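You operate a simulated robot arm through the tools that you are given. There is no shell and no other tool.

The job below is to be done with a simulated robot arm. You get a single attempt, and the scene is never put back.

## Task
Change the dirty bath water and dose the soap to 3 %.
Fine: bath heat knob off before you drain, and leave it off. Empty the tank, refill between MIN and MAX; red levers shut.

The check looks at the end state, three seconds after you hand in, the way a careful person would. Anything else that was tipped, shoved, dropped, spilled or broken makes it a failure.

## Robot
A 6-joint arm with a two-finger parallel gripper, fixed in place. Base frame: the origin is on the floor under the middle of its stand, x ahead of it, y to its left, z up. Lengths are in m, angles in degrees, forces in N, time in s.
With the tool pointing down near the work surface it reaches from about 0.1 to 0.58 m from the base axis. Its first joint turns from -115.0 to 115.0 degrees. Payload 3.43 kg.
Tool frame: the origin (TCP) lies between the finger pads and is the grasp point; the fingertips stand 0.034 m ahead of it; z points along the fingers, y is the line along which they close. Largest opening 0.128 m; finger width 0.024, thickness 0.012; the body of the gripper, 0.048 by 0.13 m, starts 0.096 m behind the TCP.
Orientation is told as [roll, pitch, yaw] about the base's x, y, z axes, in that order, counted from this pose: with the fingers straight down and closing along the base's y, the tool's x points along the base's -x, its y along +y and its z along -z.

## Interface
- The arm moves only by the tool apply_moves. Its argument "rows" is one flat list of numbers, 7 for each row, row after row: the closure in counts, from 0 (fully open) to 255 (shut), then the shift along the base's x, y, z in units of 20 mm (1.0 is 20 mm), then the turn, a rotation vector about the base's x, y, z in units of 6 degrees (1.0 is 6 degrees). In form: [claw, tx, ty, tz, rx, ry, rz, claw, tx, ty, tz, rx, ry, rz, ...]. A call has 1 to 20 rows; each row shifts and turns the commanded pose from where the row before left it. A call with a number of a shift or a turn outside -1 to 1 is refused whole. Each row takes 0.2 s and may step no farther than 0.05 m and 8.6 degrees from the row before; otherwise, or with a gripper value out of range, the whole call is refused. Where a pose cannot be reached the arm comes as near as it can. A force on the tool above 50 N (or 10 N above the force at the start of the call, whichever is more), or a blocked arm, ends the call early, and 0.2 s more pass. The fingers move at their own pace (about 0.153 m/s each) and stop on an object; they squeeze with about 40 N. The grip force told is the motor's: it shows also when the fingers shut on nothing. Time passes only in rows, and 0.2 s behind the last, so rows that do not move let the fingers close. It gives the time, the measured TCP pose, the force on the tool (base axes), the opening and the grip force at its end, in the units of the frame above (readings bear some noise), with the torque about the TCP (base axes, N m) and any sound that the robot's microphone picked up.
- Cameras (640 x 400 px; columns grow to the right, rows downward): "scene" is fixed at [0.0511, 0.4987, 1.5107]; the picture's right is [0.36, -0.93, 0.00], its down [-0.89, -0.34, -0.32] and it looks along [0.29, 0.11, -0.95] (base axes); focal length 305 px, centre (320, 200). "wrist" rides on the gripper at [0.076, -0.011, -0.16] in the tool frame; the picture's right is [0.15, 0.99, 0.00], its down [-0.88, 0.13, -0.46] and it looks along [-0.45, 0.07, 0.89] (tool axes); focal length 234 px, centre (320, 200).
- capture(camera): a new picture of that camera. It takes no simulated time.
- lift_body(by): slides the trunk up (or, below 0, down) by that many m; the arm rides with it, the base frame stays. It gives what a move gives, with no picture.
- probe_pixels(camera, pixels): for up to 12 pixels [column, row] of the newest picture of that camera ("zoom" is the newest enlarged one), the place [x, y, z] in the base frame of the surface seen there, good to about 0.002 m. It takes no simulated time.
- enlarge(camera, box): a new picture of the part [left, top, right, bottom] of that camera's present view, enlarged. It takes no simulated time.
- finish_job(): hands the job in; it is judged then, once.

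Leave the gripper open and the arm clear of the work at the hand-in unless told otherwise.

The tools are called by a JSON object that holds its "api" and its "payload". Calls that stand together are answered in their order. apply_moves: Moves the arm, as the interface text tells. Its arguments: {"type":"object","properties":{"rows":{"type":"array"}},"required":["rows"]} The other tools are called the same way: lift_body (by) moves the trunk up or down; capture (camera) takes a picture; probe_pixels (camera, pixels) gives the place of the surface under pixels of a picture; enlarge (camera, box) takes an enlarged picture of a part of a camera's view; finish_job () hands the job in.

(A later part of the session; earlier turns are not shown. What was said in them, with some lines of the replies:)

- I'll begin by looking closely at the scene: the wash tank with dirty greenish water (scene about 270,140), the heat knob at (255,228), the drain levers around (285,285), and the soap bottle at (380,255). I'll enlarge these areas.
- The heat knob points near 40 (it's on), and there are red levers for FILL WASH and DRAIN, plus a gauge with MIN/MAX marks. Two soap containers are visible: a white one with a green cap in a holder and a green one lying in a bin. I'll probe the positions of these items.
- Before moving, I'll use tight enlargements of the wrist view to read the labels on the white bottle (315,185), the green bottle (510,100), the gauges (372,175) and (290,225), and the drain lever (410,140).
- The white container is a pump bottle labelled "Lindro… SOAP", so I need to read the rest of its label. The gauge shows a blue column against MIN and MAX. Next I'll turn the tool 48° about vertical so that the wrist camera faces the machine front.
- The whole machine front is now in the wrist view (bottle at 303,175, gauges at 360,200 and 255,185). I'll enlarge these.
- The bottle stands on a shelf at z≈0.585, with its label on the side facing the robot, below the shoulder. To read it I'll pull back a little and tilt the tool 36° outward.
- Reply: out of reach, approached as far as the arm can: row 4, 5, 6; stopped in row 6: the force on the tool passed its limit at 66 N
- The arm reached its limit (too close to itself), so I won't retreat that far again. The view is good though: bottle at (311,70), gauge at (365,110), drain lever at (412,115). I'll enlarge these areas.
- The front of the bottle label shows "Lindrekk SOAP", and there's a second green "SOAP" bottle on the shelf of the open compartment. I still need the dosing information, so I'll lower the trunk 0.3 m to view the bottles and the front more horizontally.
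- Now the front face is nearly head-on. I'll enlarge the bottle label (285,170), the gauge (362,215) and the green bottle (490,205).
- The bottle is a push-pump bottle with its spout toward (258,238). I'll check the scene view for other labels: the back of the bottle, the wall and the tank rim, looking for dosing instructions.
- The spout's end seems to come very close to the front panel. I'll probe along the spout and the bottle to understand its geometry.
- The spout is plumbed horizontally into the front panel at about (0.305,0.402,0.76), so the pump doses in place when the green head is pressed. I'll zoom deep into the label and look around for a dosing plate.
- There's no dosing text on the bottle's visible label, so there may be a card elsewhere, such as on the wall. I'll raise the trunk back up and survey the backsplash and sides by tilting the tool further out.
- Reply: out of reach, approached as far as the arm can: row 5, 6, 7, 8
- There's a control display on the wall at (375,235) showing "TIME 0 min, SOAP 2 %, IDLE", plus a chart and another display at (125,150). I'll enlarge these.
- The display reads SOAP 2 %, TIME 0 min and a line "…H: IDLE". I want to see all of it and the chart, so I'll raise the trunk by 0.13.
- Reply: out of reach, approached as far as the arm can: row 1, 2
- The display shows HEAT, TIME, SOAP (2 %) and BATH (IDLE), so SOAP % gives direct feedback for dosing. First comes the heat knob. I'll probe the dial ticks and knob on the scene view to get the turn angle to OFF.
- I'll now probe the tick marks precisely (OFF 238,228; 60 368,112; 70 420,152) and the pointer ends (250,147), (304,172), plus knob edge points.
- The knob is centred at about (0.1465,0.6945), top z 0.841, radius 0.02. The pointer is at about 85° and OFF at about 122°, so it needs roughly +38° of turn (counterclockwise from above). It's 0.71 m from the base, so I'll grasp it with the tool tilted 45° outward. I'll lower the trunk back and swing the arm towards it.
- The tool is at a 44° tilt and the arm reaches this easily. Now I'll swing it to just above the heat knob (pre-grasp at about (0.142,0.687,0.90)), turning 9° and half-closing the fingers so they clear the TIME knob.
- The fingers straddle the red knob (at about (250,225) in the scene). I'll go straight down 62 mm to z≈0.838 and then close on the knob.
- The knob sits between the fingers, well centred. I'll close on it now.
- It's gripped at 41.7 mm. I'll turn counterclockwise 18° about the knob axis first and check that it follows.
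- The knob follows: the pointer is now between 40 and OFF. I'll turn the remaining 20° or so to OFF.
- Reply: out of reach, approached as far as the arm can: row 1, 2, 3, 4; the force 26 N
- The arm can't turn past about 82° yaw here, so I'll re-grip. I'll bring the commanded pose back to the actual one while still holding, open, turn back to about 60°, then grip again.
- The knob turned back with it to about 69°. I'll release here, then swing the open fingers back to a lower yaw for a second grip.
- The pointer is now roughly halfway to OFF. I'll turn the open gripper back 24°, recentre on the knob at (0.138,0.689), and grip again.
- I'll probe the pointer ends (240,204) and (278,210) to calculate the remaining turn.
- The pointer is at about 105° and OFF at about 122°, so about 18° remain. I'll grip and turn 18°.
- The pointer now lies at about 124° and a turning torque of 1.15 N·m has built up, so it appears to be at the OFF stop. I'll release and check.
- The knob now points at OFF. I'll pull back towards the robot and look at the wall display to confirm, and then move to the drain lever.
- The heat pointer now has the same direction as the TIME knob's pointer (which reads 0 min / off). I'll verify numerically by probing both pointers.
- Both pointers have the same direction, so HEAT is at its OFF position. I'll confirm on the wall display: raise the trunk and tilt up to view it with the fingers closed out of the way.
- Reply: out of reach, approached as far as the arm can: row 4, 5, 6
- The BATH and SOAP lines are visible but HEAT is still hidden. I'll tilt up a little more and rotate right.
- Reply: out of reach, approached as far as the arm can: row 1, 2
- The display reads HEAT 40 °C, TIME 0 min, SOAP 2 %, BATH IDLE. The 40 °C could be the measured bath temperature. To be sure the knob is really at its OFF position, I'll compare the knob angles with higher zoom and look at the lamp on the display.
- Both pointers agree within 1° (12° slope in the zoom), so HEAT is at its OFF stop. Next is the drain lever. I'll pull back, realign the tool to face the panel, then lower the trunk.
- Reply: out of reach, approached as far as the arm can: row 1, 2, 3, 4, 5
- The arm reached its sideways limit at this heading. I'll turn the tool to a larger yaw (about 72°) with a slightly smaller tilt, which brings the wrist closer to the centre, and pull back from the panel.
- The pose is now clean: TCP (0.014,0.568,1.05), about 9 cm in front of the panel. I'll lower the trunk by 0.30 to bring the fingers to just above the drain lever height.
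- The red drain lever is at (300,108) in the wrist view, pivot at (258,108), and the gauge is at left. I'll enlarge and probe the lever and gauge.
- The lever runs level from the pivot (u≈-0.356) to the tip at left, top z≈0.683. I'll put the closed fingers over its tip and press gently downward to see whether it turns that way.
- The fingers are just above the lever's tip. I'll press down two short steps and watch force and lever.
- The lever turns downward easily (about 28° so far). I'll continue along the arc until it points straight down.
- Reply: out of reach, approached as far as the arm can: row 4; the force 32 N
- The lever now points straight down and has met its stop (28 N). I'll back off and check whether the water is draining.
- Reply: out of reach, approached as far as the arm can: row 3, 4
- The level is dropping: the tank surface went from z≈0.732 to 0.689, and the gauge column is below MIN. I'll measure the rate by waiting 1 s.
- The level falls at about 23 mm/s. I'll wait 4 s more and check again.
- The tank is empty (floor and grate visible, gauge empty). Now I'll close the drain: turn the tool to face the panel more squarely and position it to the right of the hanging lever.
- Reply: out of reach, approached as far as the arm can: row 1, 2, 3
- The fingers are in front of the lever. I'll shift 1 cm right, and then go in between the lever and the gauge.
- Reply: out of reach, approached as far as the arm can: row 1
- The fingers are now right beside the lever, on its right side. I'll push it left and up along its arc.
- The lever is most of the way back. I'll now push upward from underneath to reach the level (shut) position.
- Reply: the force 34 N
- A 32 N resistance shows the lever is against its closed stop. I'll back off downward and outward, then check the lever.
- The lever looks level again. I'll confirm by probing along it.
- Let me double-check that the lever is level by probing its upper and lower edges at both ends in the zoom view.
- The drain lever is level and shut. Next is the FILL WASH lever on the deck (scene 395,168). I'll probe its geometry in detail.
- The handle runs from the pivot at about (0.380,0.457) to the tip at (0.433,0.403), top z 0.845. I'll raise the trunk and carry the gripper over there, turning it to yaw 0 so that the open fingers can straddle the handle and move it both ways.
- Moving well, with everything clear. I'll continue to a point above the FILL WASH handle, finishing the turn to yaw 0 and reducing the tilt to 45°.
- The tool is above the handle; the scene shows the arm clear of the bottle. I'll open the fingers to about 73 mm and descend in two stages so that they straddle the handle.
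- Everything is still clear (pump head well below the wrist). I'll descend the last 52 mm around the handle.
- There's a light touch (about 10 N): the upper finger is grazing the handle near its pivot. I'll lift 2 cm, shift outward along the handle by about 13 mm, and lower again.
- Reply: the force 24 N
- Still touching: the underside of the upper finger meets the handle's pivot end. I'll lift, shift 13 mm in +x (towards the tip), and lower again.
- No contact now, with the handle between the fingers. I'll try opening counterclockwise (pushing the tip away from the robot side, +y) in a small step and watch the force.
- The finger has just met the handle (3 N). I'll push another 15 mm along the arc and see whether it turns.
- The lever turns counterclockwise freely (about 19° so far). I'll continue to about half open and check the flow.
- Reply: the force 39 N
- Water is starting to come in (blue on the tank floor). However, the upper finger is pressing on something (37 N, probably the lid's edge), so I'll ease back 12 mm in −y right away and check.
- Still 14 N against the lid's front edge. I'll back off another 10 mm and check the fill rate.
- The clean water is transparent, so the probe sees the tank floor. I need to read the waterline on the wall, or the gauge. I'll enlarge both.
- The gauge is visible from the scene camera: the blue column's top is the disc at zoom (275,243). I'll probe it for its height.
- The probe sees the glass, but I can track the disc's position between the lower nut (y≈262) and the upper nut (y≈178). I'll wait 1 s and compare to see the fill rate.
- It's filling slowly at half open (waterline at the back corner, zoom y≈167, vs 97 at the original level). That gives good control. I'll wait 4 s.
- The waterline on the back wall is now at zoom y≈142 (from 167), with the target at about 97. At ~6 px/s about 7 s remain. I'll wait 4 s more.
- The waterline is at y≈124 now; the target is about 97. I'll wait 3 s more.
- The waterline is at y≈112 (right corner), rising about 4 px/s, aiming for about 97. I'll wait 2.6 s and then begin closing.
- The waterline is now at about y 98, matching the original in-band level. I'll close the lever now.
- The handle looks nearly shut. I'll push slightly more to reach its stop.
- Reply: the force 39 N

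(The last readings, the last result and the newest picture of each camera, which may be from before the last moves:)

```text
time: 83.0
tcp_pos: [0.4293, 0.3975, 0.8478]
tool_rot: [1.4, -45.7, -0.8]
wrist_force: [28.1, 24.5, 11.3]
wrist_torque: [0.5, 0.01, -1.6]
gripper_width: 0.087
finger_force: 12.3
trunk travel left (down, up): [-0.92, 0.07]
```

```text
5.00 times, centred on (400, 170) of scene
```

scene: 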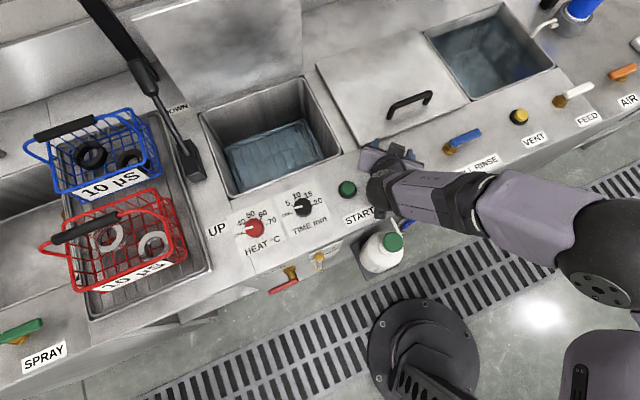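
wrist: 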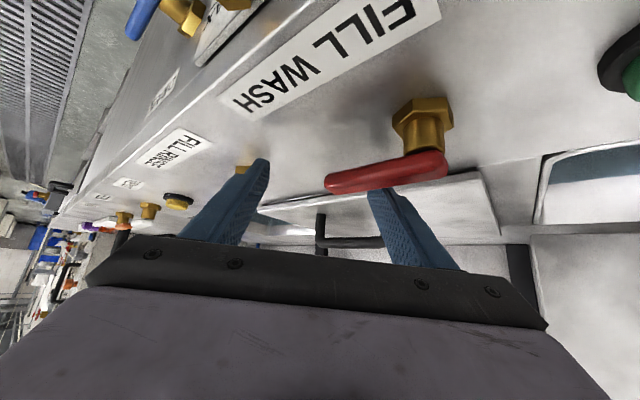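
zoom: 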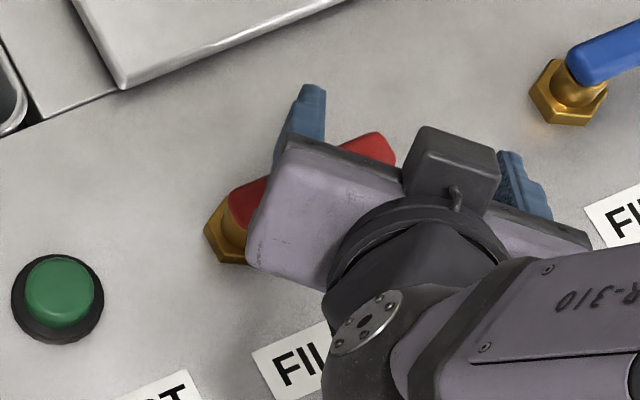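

37 N of resistance: the handle is against its closed stop. I'll back off and lift clear.

{"api": "apply_moves", "payload": {"rows": [110, 0.3, 0.6, 0, 0, 0, 0, 110, 0.2, 0, 0.8, 0, 0, 0, 110, 0, 0, 1, 0, 0, 0, 110, 0, 0, 1, 0, 0, 0, 110, -0.5, 0, 1, 0, 0, 0, 110, -1, 0.2, 1, 0, 0, 0]}}

{"api": "capture", "payload": {"camera": "scene"}}

{"api": "enlarge", "payload": {"camera": "scene", "box": [360, 120, 440, 200]}}

{"api": "capture", "payload": {"camera": "wrist"}}

```text
time: 84.3
tcp_pos: [0.4026, 0.4048, 0.9396]
tool_rot: [0.2, -45.3, 0.1]
wrist_force: [-0.6, 0.0, 0.4]
wrist_torque: [0.02, -0.02, 0.0]
gripper_width: 0.0729
finger_force: 0.1
trunk travel left (down, up): [-0.92, 0.07]
```

```text
taken
```

scene: 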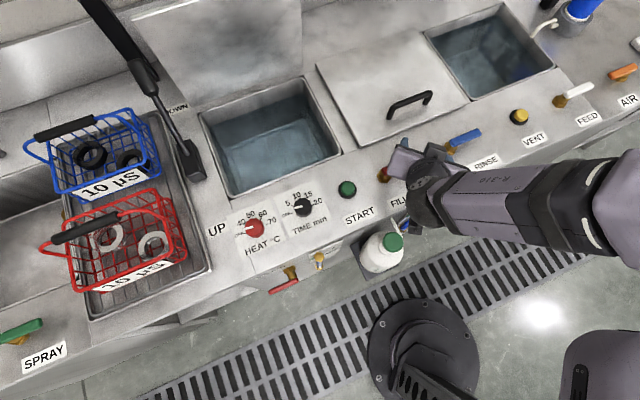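

```text
5.00 times, centred on (400, 160) of scene
```

zoom: 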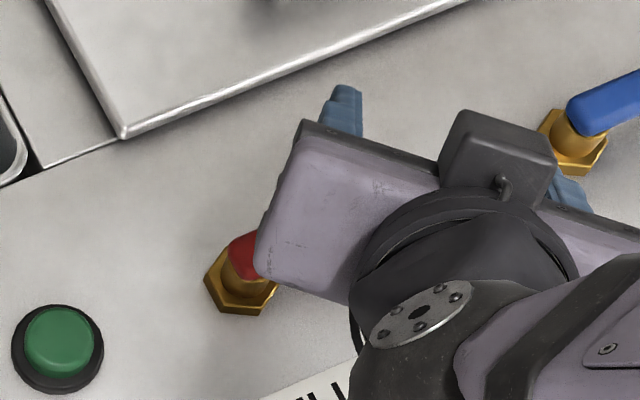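

```text
taken
```

wrist: 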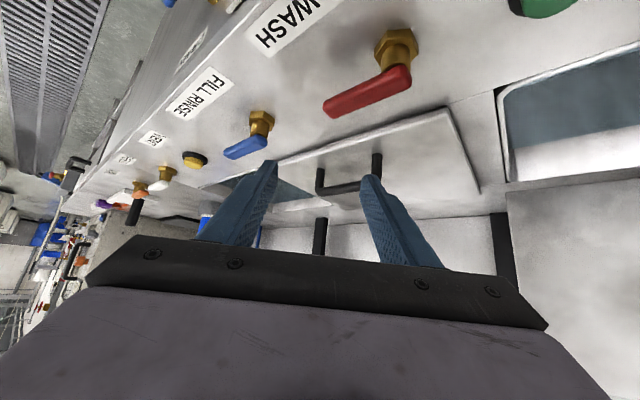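

FILL WASH is parallel to its closed blue neighbour again. Now I'll check the wall display: raise up and turn towards it.

{"api": "apply_moves", "payload": {"rows": [255, -0.99, 0, 0.85, 0, 0, 0.615, 255, -0.99, 0, 0.85, 0, 0, 0.615, 255, -0.99, 0, 0.85, 0, 0, 0.615, 255, -0.99, 0, 0.85, 0, 0, 0.615, 255, -0.99, 0, 0.85, 0, 0, 0.615, 255, -0.99, 0, 0.85, 0, 0, 0.615, 255, -0.99, 0, 0.85, 0, 0, 0.615, 255, -0.99, 0, 0.85, 0, 0, 0.615, 255, -0.99, 0, 0.85, 0, 0, 0.615, 255, -0.99, 0, 0.85, 0, 0, 0.615, 255, -0.99, 0, 0.85, 0, 0, 0.615, 255, -0.9, 0, 0.85, 0.743, -0.669, 0, 255, -0.9, 0, 0.85, 0.743, -0.669, 0, 255, 0, 0, 0, 0.743, -0.669, 0]}}

{"api": "capture", "payload": {"camera": "wrist"}}

{"api": "capture", "payload": {"camera": "scene"}}

```text
time: 87.3
tcp_pos: [0.1484, 0.4047, 1.1588]
tool_rot: [5.4, -63.1, 36.5]
wrist_force: [0.5, 1.2, 0.4]
wrist_torque: [0.0, 0.0, 0.03]
gripper_width: 0.0
finger_force: 33.0
trunk travel left (down, up): [-0.92, 0.07]
```

```text
taken
```

wrist: 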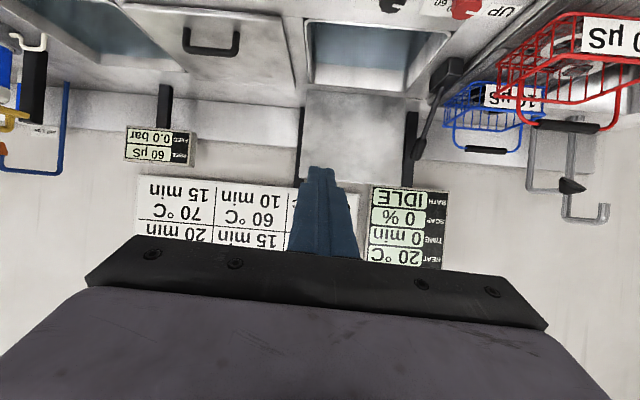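

```text
taken
```

scene: 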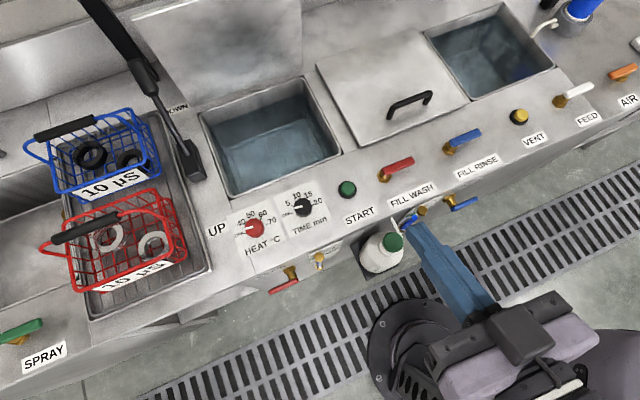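

The display now reads HEAT 20 °C (so it's the measured temperature), TIME 0 min, SOAP 0 %, BATH IDLE: fresh water. Levers look shut and the lid hasn't moved. Next I'll straighten the tool and go above the pump head, probing it first.

{"api": "enlarge", "payload": {"camera": "scene", "box": [350, 220, 430, 280]}}

{"api": "probe_pixels", "payload": {"camera": "scene", "pixels": [[393, 242], [387, 242], [399, 242], [393, 236], [393, 247], [391, 240]]}}

{"api": "apply_moves", "payload": {"rows": [255, 0.34, -0.055, -0.7, -0.676, 0.737, 0, 255, 0.34, -0.055, -0.7, -0.676, 0.737, 0, 255, 0.34, -0.055, -0.7, -0.676, 0.737, 0, 255, 0.34, -0.055, -0.7, -0.676, 0.737, 0, 255, 0.34, -0.055, -0.7, -0.676, 0.737, 0, 255, 0.34, -0.055, -0.7, -0.676, 0.737, 0, 255, 0.34, -0.055, -0.7, -0.676, 0.737, 0, 255, 0.34, -0.055, -0.7, -0.676, 0.737, 0, 255, 0.34, -0.055, -0.7, -0.676, 0.737, 0, 255, 0.34, -0.055, -0.7, -0.676, 0.737, 0, 255, 0.34, -0.055, -0.7, -0.36, 0.39, 0]}}

{"api": "capture", "payload": {"camera": "wrist"}}

```text
6.67 times, centred on (390, 250) of scene
```

zoom: 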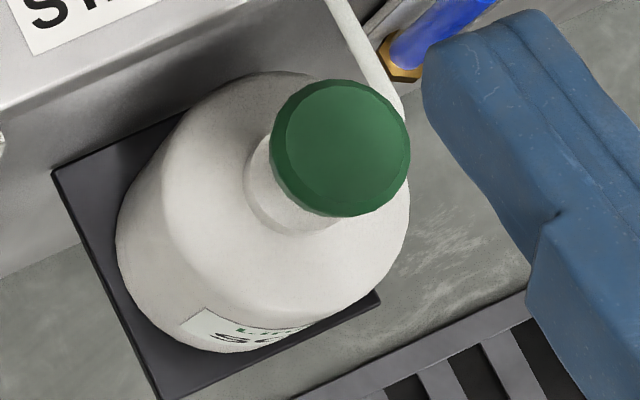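

```text
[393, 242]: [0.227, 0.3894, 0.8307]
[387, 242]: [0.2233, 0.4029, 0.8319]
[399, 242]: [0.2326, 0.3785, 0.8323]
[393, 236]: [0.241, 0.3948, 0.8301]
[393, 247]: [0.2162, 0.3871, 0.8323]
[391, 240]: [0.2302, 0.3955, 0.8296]
```

```text
time: 89.8
tcp_pos: [0.225, 0.3936, 1.0065]
tool_rot: [-0.1, 0.2, 40.0]
wrist_force: [-0.6, -1.1, -0.4]
wrist_torque: [0.0, 0.02, -0.03]
gripper_width: 0.0
finger_force: 32.8
trunk travel left (down, up): [-0.92, 0.07]
```

```text
taken
```

wrist: 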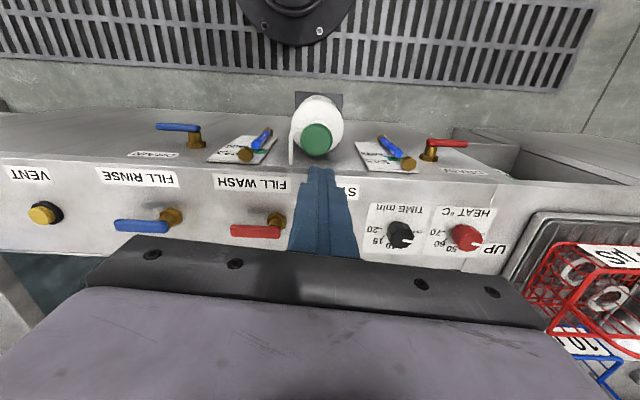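

The tool is vertical above the bottle. Pump head centre is about (0.227,0.3905), top z 0.831. I'll also check the gauge (390,150) from here.

{"api": "enlarge", "payload": {"camera": "wrist", "box": [350, 125, 430, 180]}}

{"api": "enlarge", "payload": {"camera": "wrist", "box": [420, 190, 500, 260]}}

```text
7.27 times, centred on (390, 152) of wrist
```

zoom: 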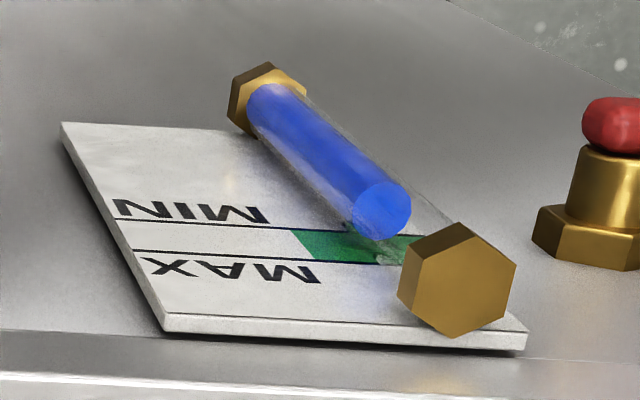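

```text
5.71 times, centred on (460, 225) of wrist
```

zoom: 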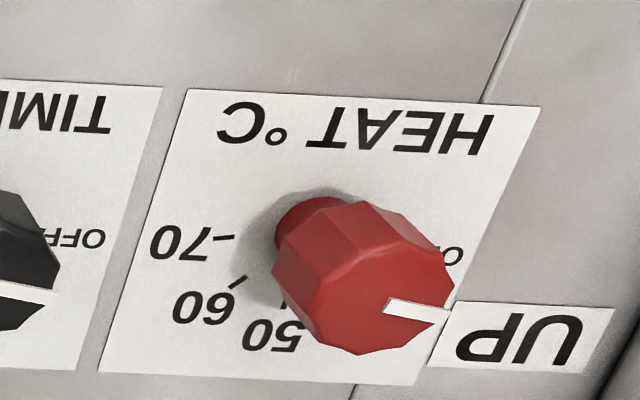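

From this view I calculate the gauge column's top at z≈0.706–0.711, with MIN at 0.690 and MAX at 0.721, so the level is inside the band. Now I'll descend to just above the pump head.

{"api": "apply_moves", "payload": {"rows": [255, 0.1, -0.15, -0.9, 0, 0, 0, 255, 0, 0, -0.95, 0, 0, 0, 255, 0, 0, -0.95, 0, 0, 0, 255, 0, 0, -0.95, 0, 0, 0, 255, 0, 0, -0.95, 0, 0, 0, 255, 0, 0, -0.95, 0, 0, 0, 255, 0, 0, -0.8, 0, 0, 0]}}

{"api": "capture", "payload": {"camera": "wrist"}}

{"api": "enlarge", "payload": {"camera": "scene", "box": [340, 200, 440, 290]}}

```text
time: 91.3
tcp_pos: [0.2241, 0.3925, 0.8774]
tool_rot: [-0.1, 0.0, 39.9]
wrist_force: [0.2, 1.1, -1.0]
wrist_torque: [0.03, 0.03, -0.01]
gripper_width: 0.0004
finger_force: 33.3
trunk travel left (down, up): [-0.92, 0.07]
```

```text
taken
```

wrist: 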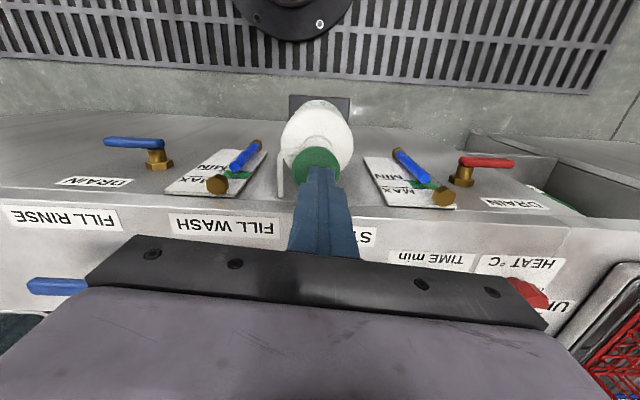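

```text
4.44 times, centred on (390, 245) of scene
```

zoom: 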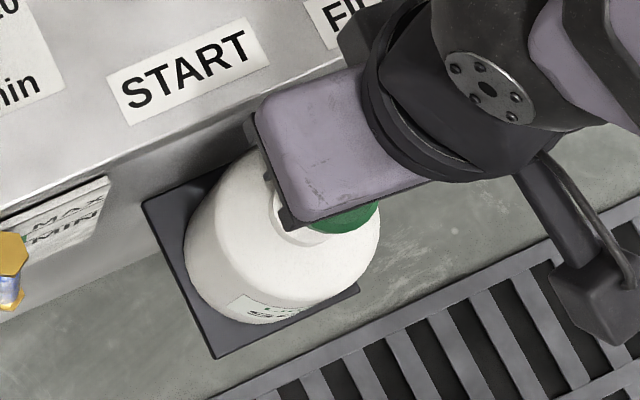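

The fingers are 1 cm above the green head, 3 mm off centre. I'll correct that and press down carefully in small steps.

{"api": "apply_moves", "payload": {"rows": [255, 0.15, -0.1, -0.4, 0, 0, 0, 255, 0, 0, -0.5, 0, 0, 0, 255, 0, 0, -0.4, 0, 0, 0]}}

{"api": "capture", "payload": {"camera": "wrist"}}

```text
time: 92.2
tcp_pos: [0.2288, 0.3892, 0.8529]
tool_rot: [-0.1, 0.0, 39.8]
wrist_force: [2.1, -0.4, 6.7]
wrist_torque: [-0.04, -0.03, 0.03]
gripper_width: 0.0
finger_force: 33.0
trunk travel left (down, up): [-0.92, 0.07]
```

```text
taken
```

wrist: 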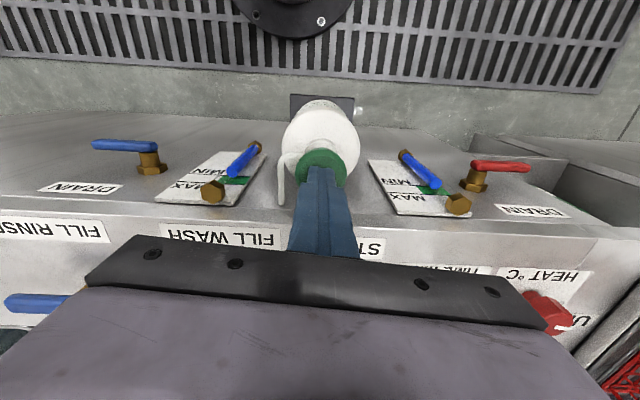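

The head is going down with a light spring force (6.7 N). I'll continue to the bottom of the stroke.

{"api": "apply_moves", "payload": {"rows": [255, -0.05, 0.03, -0.5, 0, 0, 0, 255, 0, 0, -0.4, 0, 0, 0]}}

```text
time: 92.9
tcp_pos: [0.2281, 0.3902, 0.8404]
tool_rot: [0.1, -0.5, 39.8]
wrist_force: [1.1, -14.3, 41.0]
wrist_torque: [-0.71, 0.29, 0.15]
gripper_width: 0.0002
finger_force: 32.9
trunk travel left (down, up): [-0.92, 0.07]
stopped in row 2: the force on the tool passed its limit at 52 N (the readings are from after the stop); the commanded pose is now the measured one
```

The stroke bottomed out (52 N) at about 23 mm. I'll release, and go back up to the display-viewing pose to see how much one stroke adds.

{"api": "apply_moves", "payload": {"rows": [255, 0, 0, 0.8, 0, 0, 0, 255, 0, 0, 0.9, 0, 0, 0, 255, 0, 0, 1, 0, 0, 0, 255, 0, 0, 1, 0, 0, 0, 255, 0, 0, 1, 0, 0, 0, 255, -0.4, 0.07, 1, 0, 0, 0]}}

{"api": "apply_moves", "payload": {"rows": [255, -0.34, 0.055, 0.9, 0.676, -0.737, 0, 255, -0.34, 0.055, 0.9, 0.676, -0.737, 0, 255, -0.34, 0.055, 0.9, 0.676, -0.737, 0, 255, -0.34, 0.055, 0.9, 0.676, -0.737, 0, 255, -0.34, 0.055, 0.9, 0.676, -0.737, 0, 255, -0.34, 0.055, 0.9, 0.676, -0.737, 0, 255, -0.34, 0.055, 0.9, 0.676, -0.737, 0, 255, -0.34, 0.055, 0.9, 0.676, -0.737, 0, 255, -0.34, 0.055, 0.9, 0.676, -0.737, 0, 255, -0.34, 0.055, 0.9, 0.676, -0.737, 0, 255, -0.3, 0.055, 0.9, 0.36, -0.39, 0]}}

{"api": "capture", "payload": {"camera": "wrist"}}

{"api": "enlarge", "payload": {"camera": "wrist", "box": [350, 170, 460, 280]}}

{"api": "enlarge", "payload": {"camera": "scene", "box": [340, 200, 440, 290]}}

```text
time: 94.3
tcp_pos: [0.2223, 0.3935, 0.9492]
tool_rot: [0.0, -0.4, 39.9]
wrist_force: [-0.5, -0.9, -0.4]
wrist_torque: [0.01, 0.01, -0.03]
gripper_width: 0.0
finger_force: 32.9
trunk travel left (down, up): [-0.92, 0.07]
```

```text
time: 96.7
tcp_pos: [0.1475, 0.4076, 1.1481]
tool_rot: [5.7, -63.6, 36.3]
wrist_force: [0.3, 0.5, 0.1]
wrist_torque: [-0.03, 0.01, 0.0]
gripper_width: 0.0
finger_force: 33.2
trunk travel left (down, up): [-0.92, 0.07]
```

```text
taken
```

wrist: 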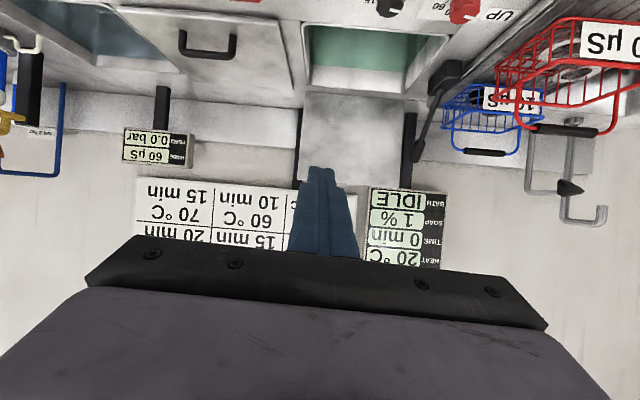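

```text
3.64 times, centred on (405, 225) of wrist
```

zoom: 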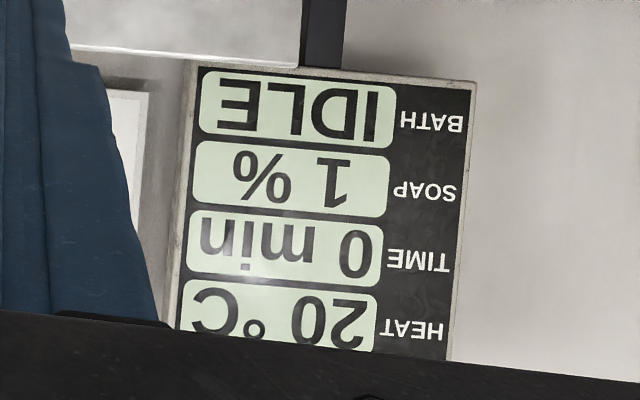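

```text
4.44 times, centred on (390, 245) of scene
```

zoom: 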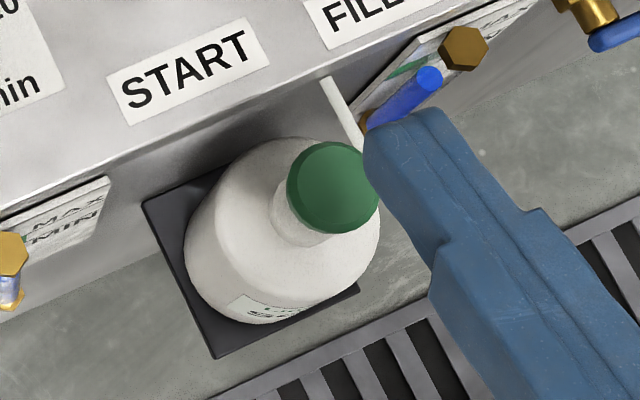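

One full stroke gives exactly SOAP 1 %, so two more are needed. I'll return above the pump head and press again.

{"api": "apply_moves", "payload": {"rows": [255, 0.365, -0.078, -0.9, -0.676, 0.737, 0, 255, 0.365, -0.078, -0.9, -0.676, 0.737, 0, 255, 0.365, -0.078, -0.9, -0.676, 0.737, 0, 255, 0.365, -0.078, -0.9, -0.676, 0.737, 0, 255, 0.365, -0.078, -0.9, -0.676, 0.737, 0, 255, 0.365, -0.078, -0.9, -0.676, 0.737, 0, 255, 0.365, -0.078, -0.9, -0.676, 0.737, 0, 255, 0.365, -0.078, -0.9, -0.676, 0.737, 0, 255, 0.365, -0.078, -0.9, -0.676, 0.737, 0, 255, 0.365, -0.078, -0.9, -0.676, 0.737, 0, 255, 0.365, -0.078, -0.9, -0.36, 0.39, 0]}}

{"api": "apply_moves", "payload": {"rows": [255, 0, 0, -0.9, 0, 0, 0, 255, 0, 0, -0.9, 0, 0, 0, 255, 0, 0, -0.9, 0, 0, 0]}}

{"api": "enlarge", "payload": {"camera": "wrist", "box": [240, 90, 400, 230]}}

```text
time: 99.1
tcp_pos: [0.2272, 0.3882, 0.9492]
tool_rot: [0.1, -0.4, 39.8]
wrist_force: [-0.9, -0.1, 0.7]
wrist_torque: [0.02, 0.0, -0.02]
gripper_width: 0.0
finger_force: 32.7
trunk travel left (down, up): [-0.92, 0.07]
```

```text
time: 99.9
tcp_pos: [0.2282, 0.3903, 0.8953]
tool_rot: [0.2, -0.5, 39.8]
wrist_force: [0.0, -0.4, -0.6]
wrist_torque: [-0.02, -0.03, -0.03]
gripper_width: 0.0001
finger_force: 33.2
trunk travel left (down, up): [-0.92, 0.07]
```

```text
2.86 times, centred on (320, 160) of wrist
```

zoom: 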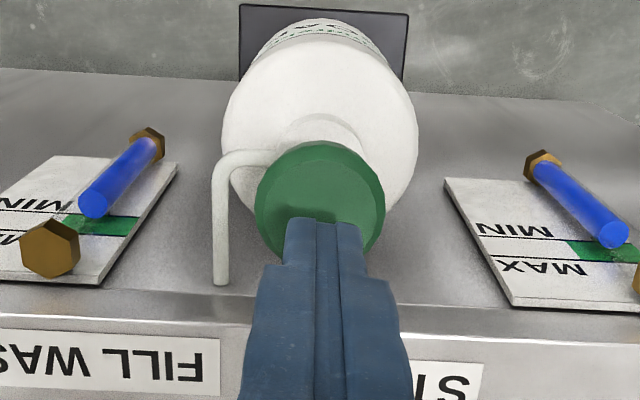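

Centred above the head. I'll press the second stroke fully, until it bottoms out as before.

{"api": "apply_moves", "payload": {"rows": [255, 0, 0, -0.7, 0, 0, 0, 255, 0, 0, -0.7, 0, 0, 0, 255, 0, 0, -0.5, 0, 0, 0, 255, 0, 0, -0.5, 0, 0, 0, 255, 0, 0, -0.3, 0, 0, 0]}}

```text
time: 101.1
tcp_pos: [0.2274, 0.3895, 0.8427]
tool_rot: [0.1, -0.6, 39.8]
wrist_force: [-0.5, -1.7, 11.1]
wrist_torque: [-0.15, 0.15, 0.04]
gripper_width: 0.0
finger_force: 33.5
trunk travel left (down, up): [-0.92, 0.07]
```

It's near the bottom with 11 N. I'll press a little further to complete the stroke.

{"api": "apply_moves", "payload": {"rows": [255, 0, 0, -0.25, 0, 0, 0]}}

```text
time: 101.5
tcp_pos: [0.2267, 0.3897, 0.8392]
tool_rot: [0.3, -0.9, 39.8]
wrist_force: [-4.1, -2.3, 32.7]
wrist_torque: [-0.39, 0.38, 0.07]
gripper_width: 0.0002
finger_force: 32.9
trunk travel left (down, up): [-0.92, 0.07]
```

Bottomed out (33 N). I'll release straight up and go check the display.

{"api": "apply_moves", "payload": {"rows": [255, 0, 0, 0.8, 0, 0, 0, 255, 0, 0, 0.9, 0, 0, 0, 255, 0, 0, 1, 0, 0, 0, 255, 0, 0, 1, 0, 0, 0, 255, 0, 0, 1, 0, 0, 0, 255, 0, 0, 0.9, 0, 0, 0]}}

{"api": "apply_moves", "payload": {"rows": [255, -0.36, 0.075, 0.9, 0.676, -0.737, 0, 255, -0.36, 0.075, 0.9, 0.676, -0.737, 0, 255, -0.36, 0.075, 0.9, 0.676, -0.737, 0, 255, -0.36, 0.075, 0.9, 0.676, -0.737, 0, 255, -0.36, 0.075, 0.9, 0.676, -0.737, 0, 255, -0.36, 0.075, 0.9, 0.676, -0.737, 0, 255, -0.36, 0.075, 0.9, 0.676, -0.737, 0, 255, -0.36, 0.075, 0.9, 0.676, -0.737, 0, 255, -0.36, 0.075, 0.9, 0.676, -0.737, 0, 255, -0.36, 0.075, 0.9, 0.676, -0.737, 0, 255, -0.36, 0.075, 0.9, 0.36, -0.39, 0]}}

{"api": "capture", "payload": {"camera": "wrist"}}

{"api": "enlarge", "payload": {"camera": "wrist", "box": [350, 170, 460, 280]}}

```text
time: 102.9
tcp_pos: [0.2284, 0.3892, 0.9494]
tool_rot: [0.1, -0.5, 39.9]
wrist_force: [-0.3, 0.1, -0.8]
wrist_torque: [0.03, 0.03, 0.04]
gripper_width: 0.0
finger_force: 32.7
trunk travel left (down, up): [-0.92, 0.07]
```

```text
time: 105.3
tcp_pos: [0.1484, 0.4036, 1.147]
tool_rot: [5.6, -63.6, 36.5]
wrist_force: [-0.2, -0.7, -0.2]
wrist_torque: [-0.02, 0.02, -0.02]
gripper_width: 0.0002
finger_force: 33.0
trunk travel left (down, up): [-0.92, 0.07]
```

```text
taken
```

wrist: 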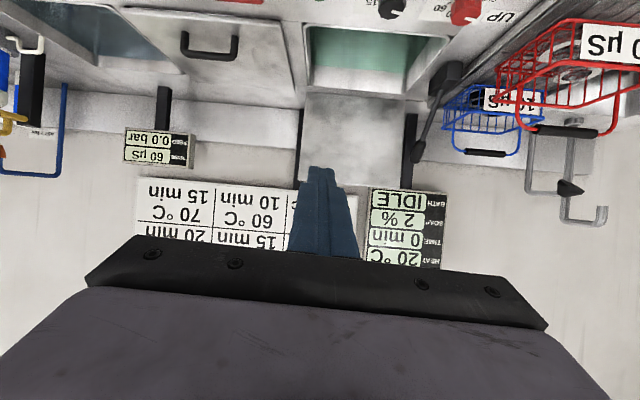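

```text
3.64 times, centred on (405, 225) of wrist
```

zoom: 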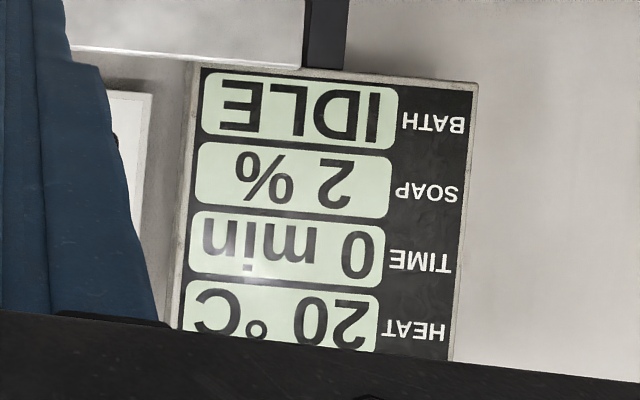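

SOAP now reads 2 %, so one more full stroke is needed. I'll return above the pump head.

{"api": "apply_moves", "payload": {"rows": [255, 0.36, -0.06, -0.9, -0.676, 0.737, 0, 255, 0.36, -0.06, -0.9, -0.676, 0.737, 0, 255, 0.36, -0.06, -0.9, -0.676, 0.737, 0, 255, 0.36, -0.06, -0.9, -0.676, 0.737, 0, 255, 0.36, -0.06, -0.9, -0.676, 0.737, 0, 255, 0.36, -0.06, -0.9, -0.676, 0.737, 0, 255, 0.36, -0.06, -0.9, -0.676, 0.737, 0, 255, 0.36, -0.06, -0.9, -0.676, 0.737, 0, 255, 0.36, -0.06, -0.9, -0.676, 0.737, 0, 255, 0.36, -0.06, -0.9, -0.676, 0.737, 0, 255, 0.36, -0.06, -0.9, -0.36, 0.39, 0]}}

{"api": "apply_moves", "payload": {"rows": [255, 0, 0, -0.9, 0, 0, 0, 255, 0, 0, -0.9, 0, 0, 0, 255, 0, 0, -0.9, 0, 0, 0]}}

{"api": "enlarge", "payload": {"camera": "wrist", "box": [240, 90, 400, 230]}}

```text
time: 107.7
tcp_pos: [0.2276, 0.393, 0.9487]
tool_rot: [0.1, -0.4, 39.8]
wrist_force: [-0.6, -0.3, -0.3]
wrist_torque: [0.01, -0.01, -0.02]
gripper_width: 0.0
finger_force: 32.7
trunk travel left (down, up): [-0.92, 0.07]
```

```text
time: 108.5
tcp_pos: [0.2281, 0.3934, 0.8963]
tool_rot: [0.1, -0.5, 39.8]
wrist_force: [1.0, 0.1, -0.6]
wrist_torque: [-0.01, 0.01, -0.01]
gripper_width: 0.0
finger_force: 33.0
trunk travel left (down, up): [-0.92, 0.07]
```

```text
2.86 times, centred on (320, 160) of wrist
```

zoom: 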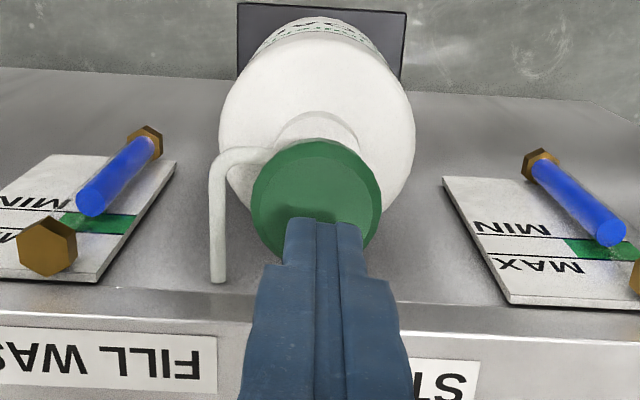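

The fingers are above the head again (3 mm off in y, which I'll correct). Now the third stroke, to the bottom.

{"api": "apply_moves", "payload": {"rows": [255, 0, -0.15, -0.7, 0, 0, 0, 255, 0, 0, -0.7, 0, 0, 0, 255, 0, 0, -0.5, 0, 0, 0, 255, 0, 0, -0.5, 0, 0, 0, 255, 0, 0, -0.35, 0, 0, 0, 255, 0, 0, -0.2, 0, 0, 0]}}

```text
time: 109.9
tcp_pos: [0.2281, 0.3883, 0.8403]
tool_rot: [0.3, -0.8, 39.8]
wrist_force: [3.9, -10.2, 39.3]
wrist_torque: [-0.54, 0.15, 0.09]
gripper_width: 0.0
finger_force: 33.1
trunk travel left (down, up): [-0.92, 0.07]
```

Bottomed out at 39 N. I'll release straight up and check the display.

{"api": "apply_moves", "payload": {"rows": [255, 0, 0, 0.8, 0, 0, 0, 255, 0, 0, 0.9, 0, 0, 0, 255, 0, 0, 1, 0, 0, 0, 255, 0, 0, 1, 0, 0, 0, 255, 0, 0, 1, 0, 0, 0, 255, 0, 0, 0.9, 0, 0, 0]}}

{"api": "apply_moves", "payload": {"rows": [255, -0.36, 0.075, 0.9, 0.676, -0.737, 0, 255, -0.36, 0.075, 0.9, 0.676, -0.737, 0, 255, -0.36, 0.075, 0.9, 0.676, -0.737, 0, 255, -0.36, 0.075, 0.9, 0.676, -0.737, 0, 255, -0.36, 0.075, 0.9, 0.676, -0.737, 0, 255, -0.36, 0.075, 0.9, 0.676, -0.737, 0, 255, -0.36, 0.075, 0.9, 0.676, -0.737, 0, 255, -0.36, 0.075, 0.9, 0.676, -0.737, 0, 255, -0.36, 0.075, 0.9, 0.676, -0.737, 0, 255, -0.36, 0.075, 0.9, 0.676, -0.737, 0, 255, -0.36, 0.075, 0.9, 0.36, -0.39, 0]}}

{"api": "capture", "payload": {"camera": "wrist"}}

{"api": "enlarge", "payload": {"camera": "wrist", "box": [350, 170, 460, 280]}}

{"api": "capture", "payload": {"camera": "scene"}}

{"api": "enlarge", "payload": {"camera": "scene", "box": [345, 205, 425, 285]}}

```text
time: 111.3
tcp_pos: [0.2272, 0.3908, 0.9483]
tool_rot: [0.0, -0.4, 39.8]
wrist_force: [-0.5, -0.4, -0.8]
wrist_torque: [-0.03, -0.01, 0.01]
gripper_width: 0.0
finger_force: 33.1
trunk travel left (down, up): [-0.92, 0.07]
```

```text
time: 113.7
tcp_pos: [0.1459, 0.4068, 1.1459]
tool_rot: [5.6, -63.6, 36.3]
wrist_force: [-0.3, -0.5, 0.0]
wrist_torque: [0.01, -0.01, -0.02]
gripper_width: 0.0001
finger_force: 33.1
trunk travel left (down, up): [-0.92, 0.07]
```

```text
taken
```

wrist: 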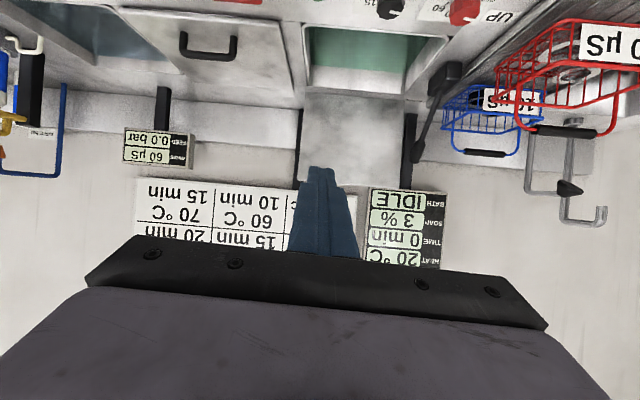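

```text
3.64 times, centred on (405, 225) of wrist
```

zoom: 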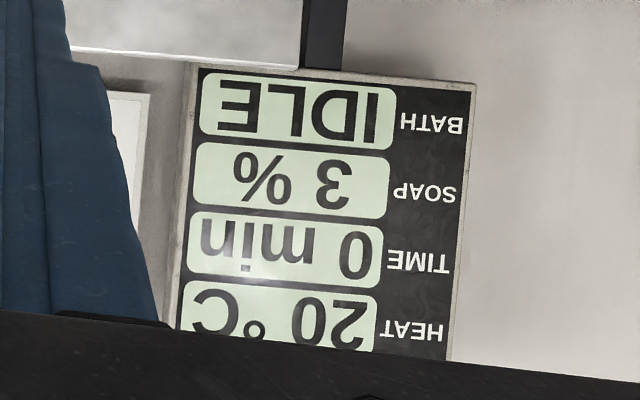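

```text
taken
```

scene: 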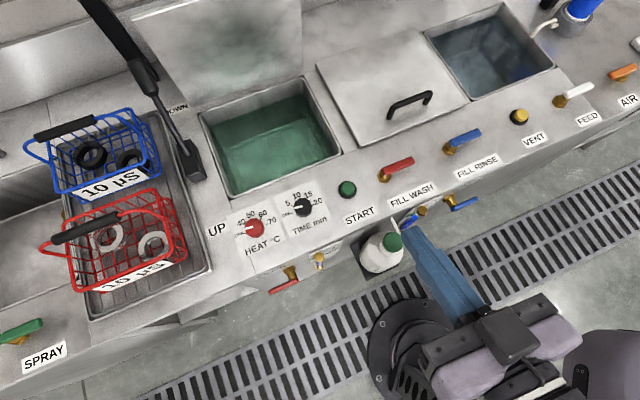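

```text
5.00 times, centred on (385, 245) of scene
```

zoom: 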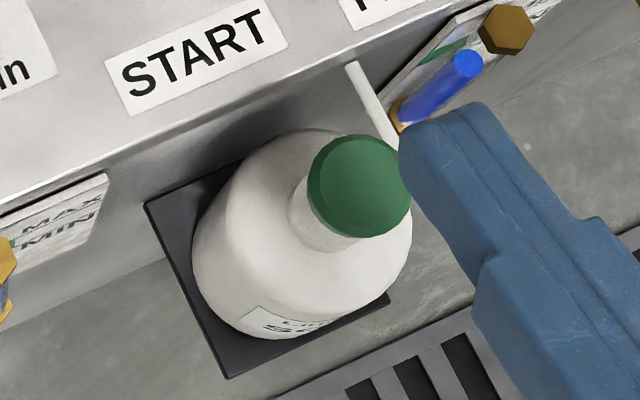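

SOAP reads 3 %, HEAT 20 °C, BATH IDLE. Now a final check of the levers, knob and gauge. First, enlargements from the scene.

{"api": "enlarge", "payload": {"camera": "scene", "box": [360, 120, 500, 210]}}

{"api": "enlarge", "payload": {"camera": "scene", "box": [220, 195, 340, 305]}}

{"api": "enlarge", "payload": {"camera": "scene", "box": [180, 60, 360, 200]}}

{"api": "apply_moves", "payload": {"rows": [255, -1, 0.28, 0, 0, 0, 0, 255, -1, 0.28, 0, 0, 0, 0, 255, -1, 0.28, 0, 0, 0, 0]}}

```text
4.44 times, centred on (430, 165) of scene
```

zoom: 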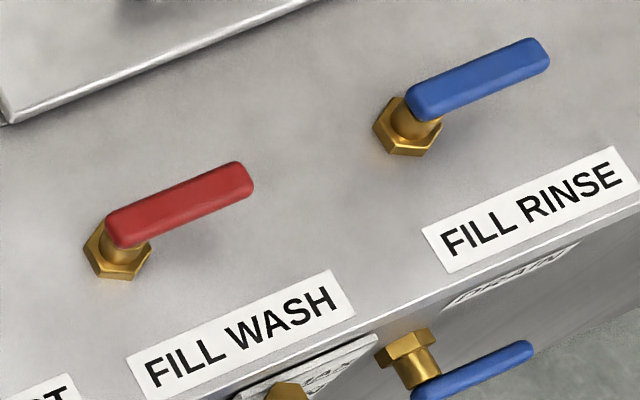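

```text
3.64 times, centred on (280, 250) of scene
```

zoom: 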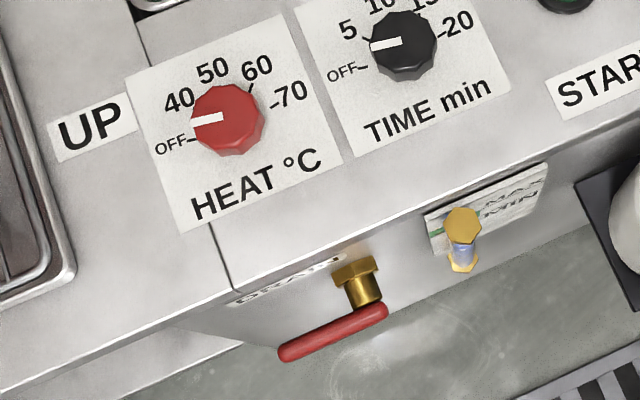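

```text
2.86 times, centred on (270, 130) of scene
```

zoom: 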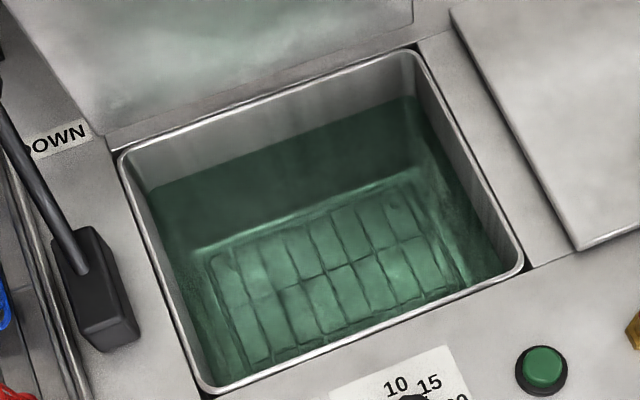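

```text
time: 114.7
tcp_pos: [0.137, 0.4346, 1.1633]
tool_rot: [10.9, -63.9, 27.9]
wrist_force: [-0.3, -0.1, 0.6]
wrist_torque: [-0.01, 0.03, 0.02]
gripper_width: 0.0
finger_force: 33.2
out of reach, approached as far as the arm can: row 2, 3
trunk travel left (down, up): [-0.92, 0.07]
stopped in row 3: the arm was blocked; the commanded pose is now the measured one
```

Levers are shut, HEAT is at OFF, and the waterline hasn't changed since closing (no leak). The arm got to a joint limit, so I'll untilt and move to a lower front view for a head-on gauge check.

{"api": "apply_moves", "payload": {"rows": [255, 0, -0.3, 0, -0.643, 0.766, 0, 255, 0, -0.5, 0, -0.643, 0.766, 0, 255, -0.2, -0.9, -0.2, -0.643, 0.766, 0, 255, -0.3, -0.9, -0.2, -0.643, 0.766, 0, 255, -0.3, -0.9, -0.2, -0.643, 0.766, 0, 255, -0.3, -0.9, -0.2, -0.3, 0.38, 0, 255, -0.3, -0.9, -0.2, 0, 0, 0]}}

{"api": "capture", "payload": {"camera": "wrist"}}

```text
time: 116.3
tcp_pos: [0.1059, 0.3296, 1.1435]
tool_rot: [3.3, -31.3, 33.9]
wrist_force: [-0.1, -0.2, 0.2]
wrist_torque: [-0.02, -0.04, -0.01]
gripper_width: 0.0
finger_force: 33.0
trunk travel left (down, up): [-0.92, 0.07]
```

```text
taken
```

wrist: 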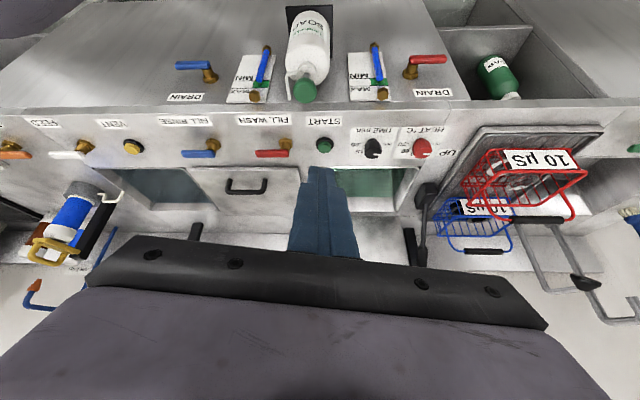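

Good overview: everything is in order. I'll lower the trunk 0.33 m to see the gauge head-on (the fingers stay about 6 cm in front of the bottle).

{"api": "lift_body", "payload": {"by": -0.33}}

{"api": "capture", "payload": {"camera": "wrist"}}

{"api": "enlarge", "payload": {"camera": "wrist", "box": [330, 130, 430, 260]}}

```text
time: 119.5
tcp_pos: [0.1065, 0.3307, 0.8138]
tool_rot: [3.4, -31.5, 34.0]
wrist_force: [0.8, -0.8, 0.2]
wrist_torque: [0.0, 0.02, 0.03]
gripper_width: 0.0
finger_force: 33.1
trunk travel left (down, up): [-0.59, 0.4]
```

```text
taken
```

wrist: 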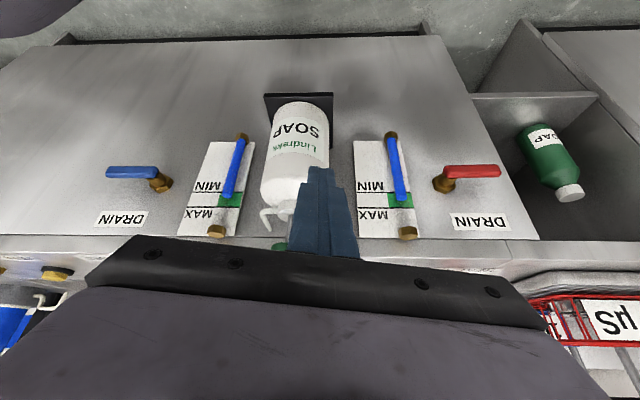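

```text
3.08 times, centred on (380, 195) of wrist
```

zoom: 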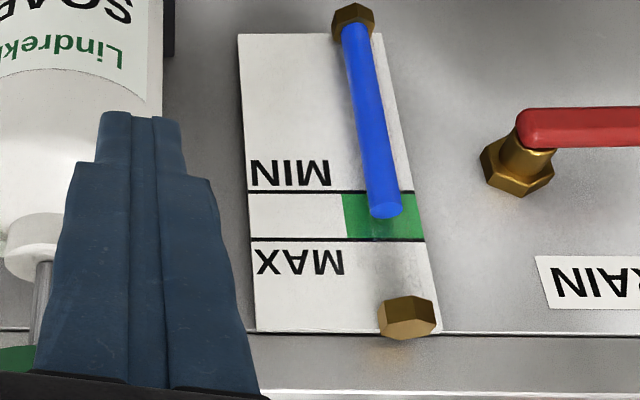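

The blue column ends in the middle of the green MIN–MAX band, the drain lever is level (shut), and the bottle is in place. I'll raise the trunk back, open the gripper and leave the arm clear.

{"api": "lift_body", "payload": {"by": 0.33}}

{"api": "apply_moves", "payload": {"rows": [0, 0, 0, 0, -0.5, 0.75, 0, 0, 0, 0, 0, -0.5, 0.75, 0, 0, 0, 0, 0, 0, 0, 0, 0, 0, 0, 0, 0, 0, 0]}}

{"api": "capture", "payload": {"camera": "scene"}}

{"api": "capture", "payload": {"camera": "wrist"}}

```text
time: 122.8
tcp_pos: [0.1058, 0.3305, 1.143]
tool_rot: [3.4, -31.4, 34.0]
wrist_force: [0.2, -0.4, 0.3]
wrist_torque: [-0.04, 0.02, 0.0]
gripper_width: 0.0
finger_force: 32.7
trunk travel left (down, up): [-0.92, 0.07]
```

```text
time: 123.8
tcp_pos: [0.1064, 0.3306, 1.1431]
tool_rot: [3.5, -20.5, 34.1]
wrist_force: [0.6, -0.4, -0.2]
wrist_torque: [-0.03, 0.0, -0.03]
gripper_width: 0.1281
finger_force: 0.1
trunk travel left (down, up): [-0.92, 0.07]
```

```text
taken
```

scene: 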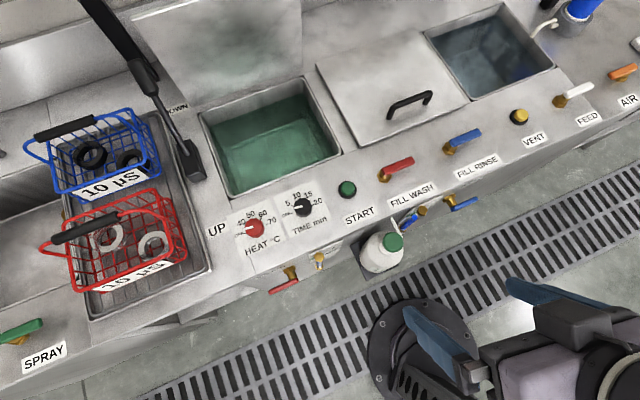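

```text
taken
```

wrist: 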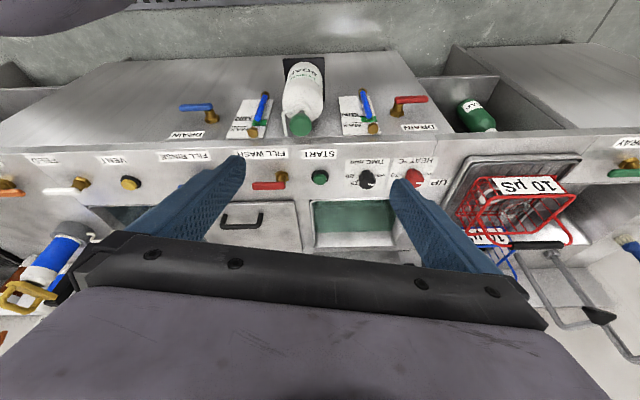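

The end state is as wanted: HEAT at OFF, fresh water inside the MIN–MAX band, SOAP 3 %, both red levers shut, nothing else disturbed, gripper open and arm clear. I'm handing in the job.

{"api": "finish_job", "payload": {}}

```text
The job is handed in.
```

I changed the bath water and dosed the soap to 3 %. Only the hand-in was confirmed; no verdict has come back.

- **Heat:** the knob was turned to OFF before draining and left there. The display dropped from 40 °C to 20 °C with the fresh water.
- **Drain:** the tank was emptied until the floor and grate showed and the gauge was empty. The red drain lever was then shut against its stop.
- **Refill:** the level sits around the middle of the MIN–MAX band on the gauge. The FILL WASH lever is shut, and the waterline held steady afterwards.
- **Soap:** three full strokes of the Lindrekk pump took the display from 0 % to 3 %.

While opening FILL WASH, one finger pressed on what looked like the front edge of the lid beside it, at about 37 N. I backed off at once and the lid had not moved in later pictures. The arm was left clear of the work with the gripper open.
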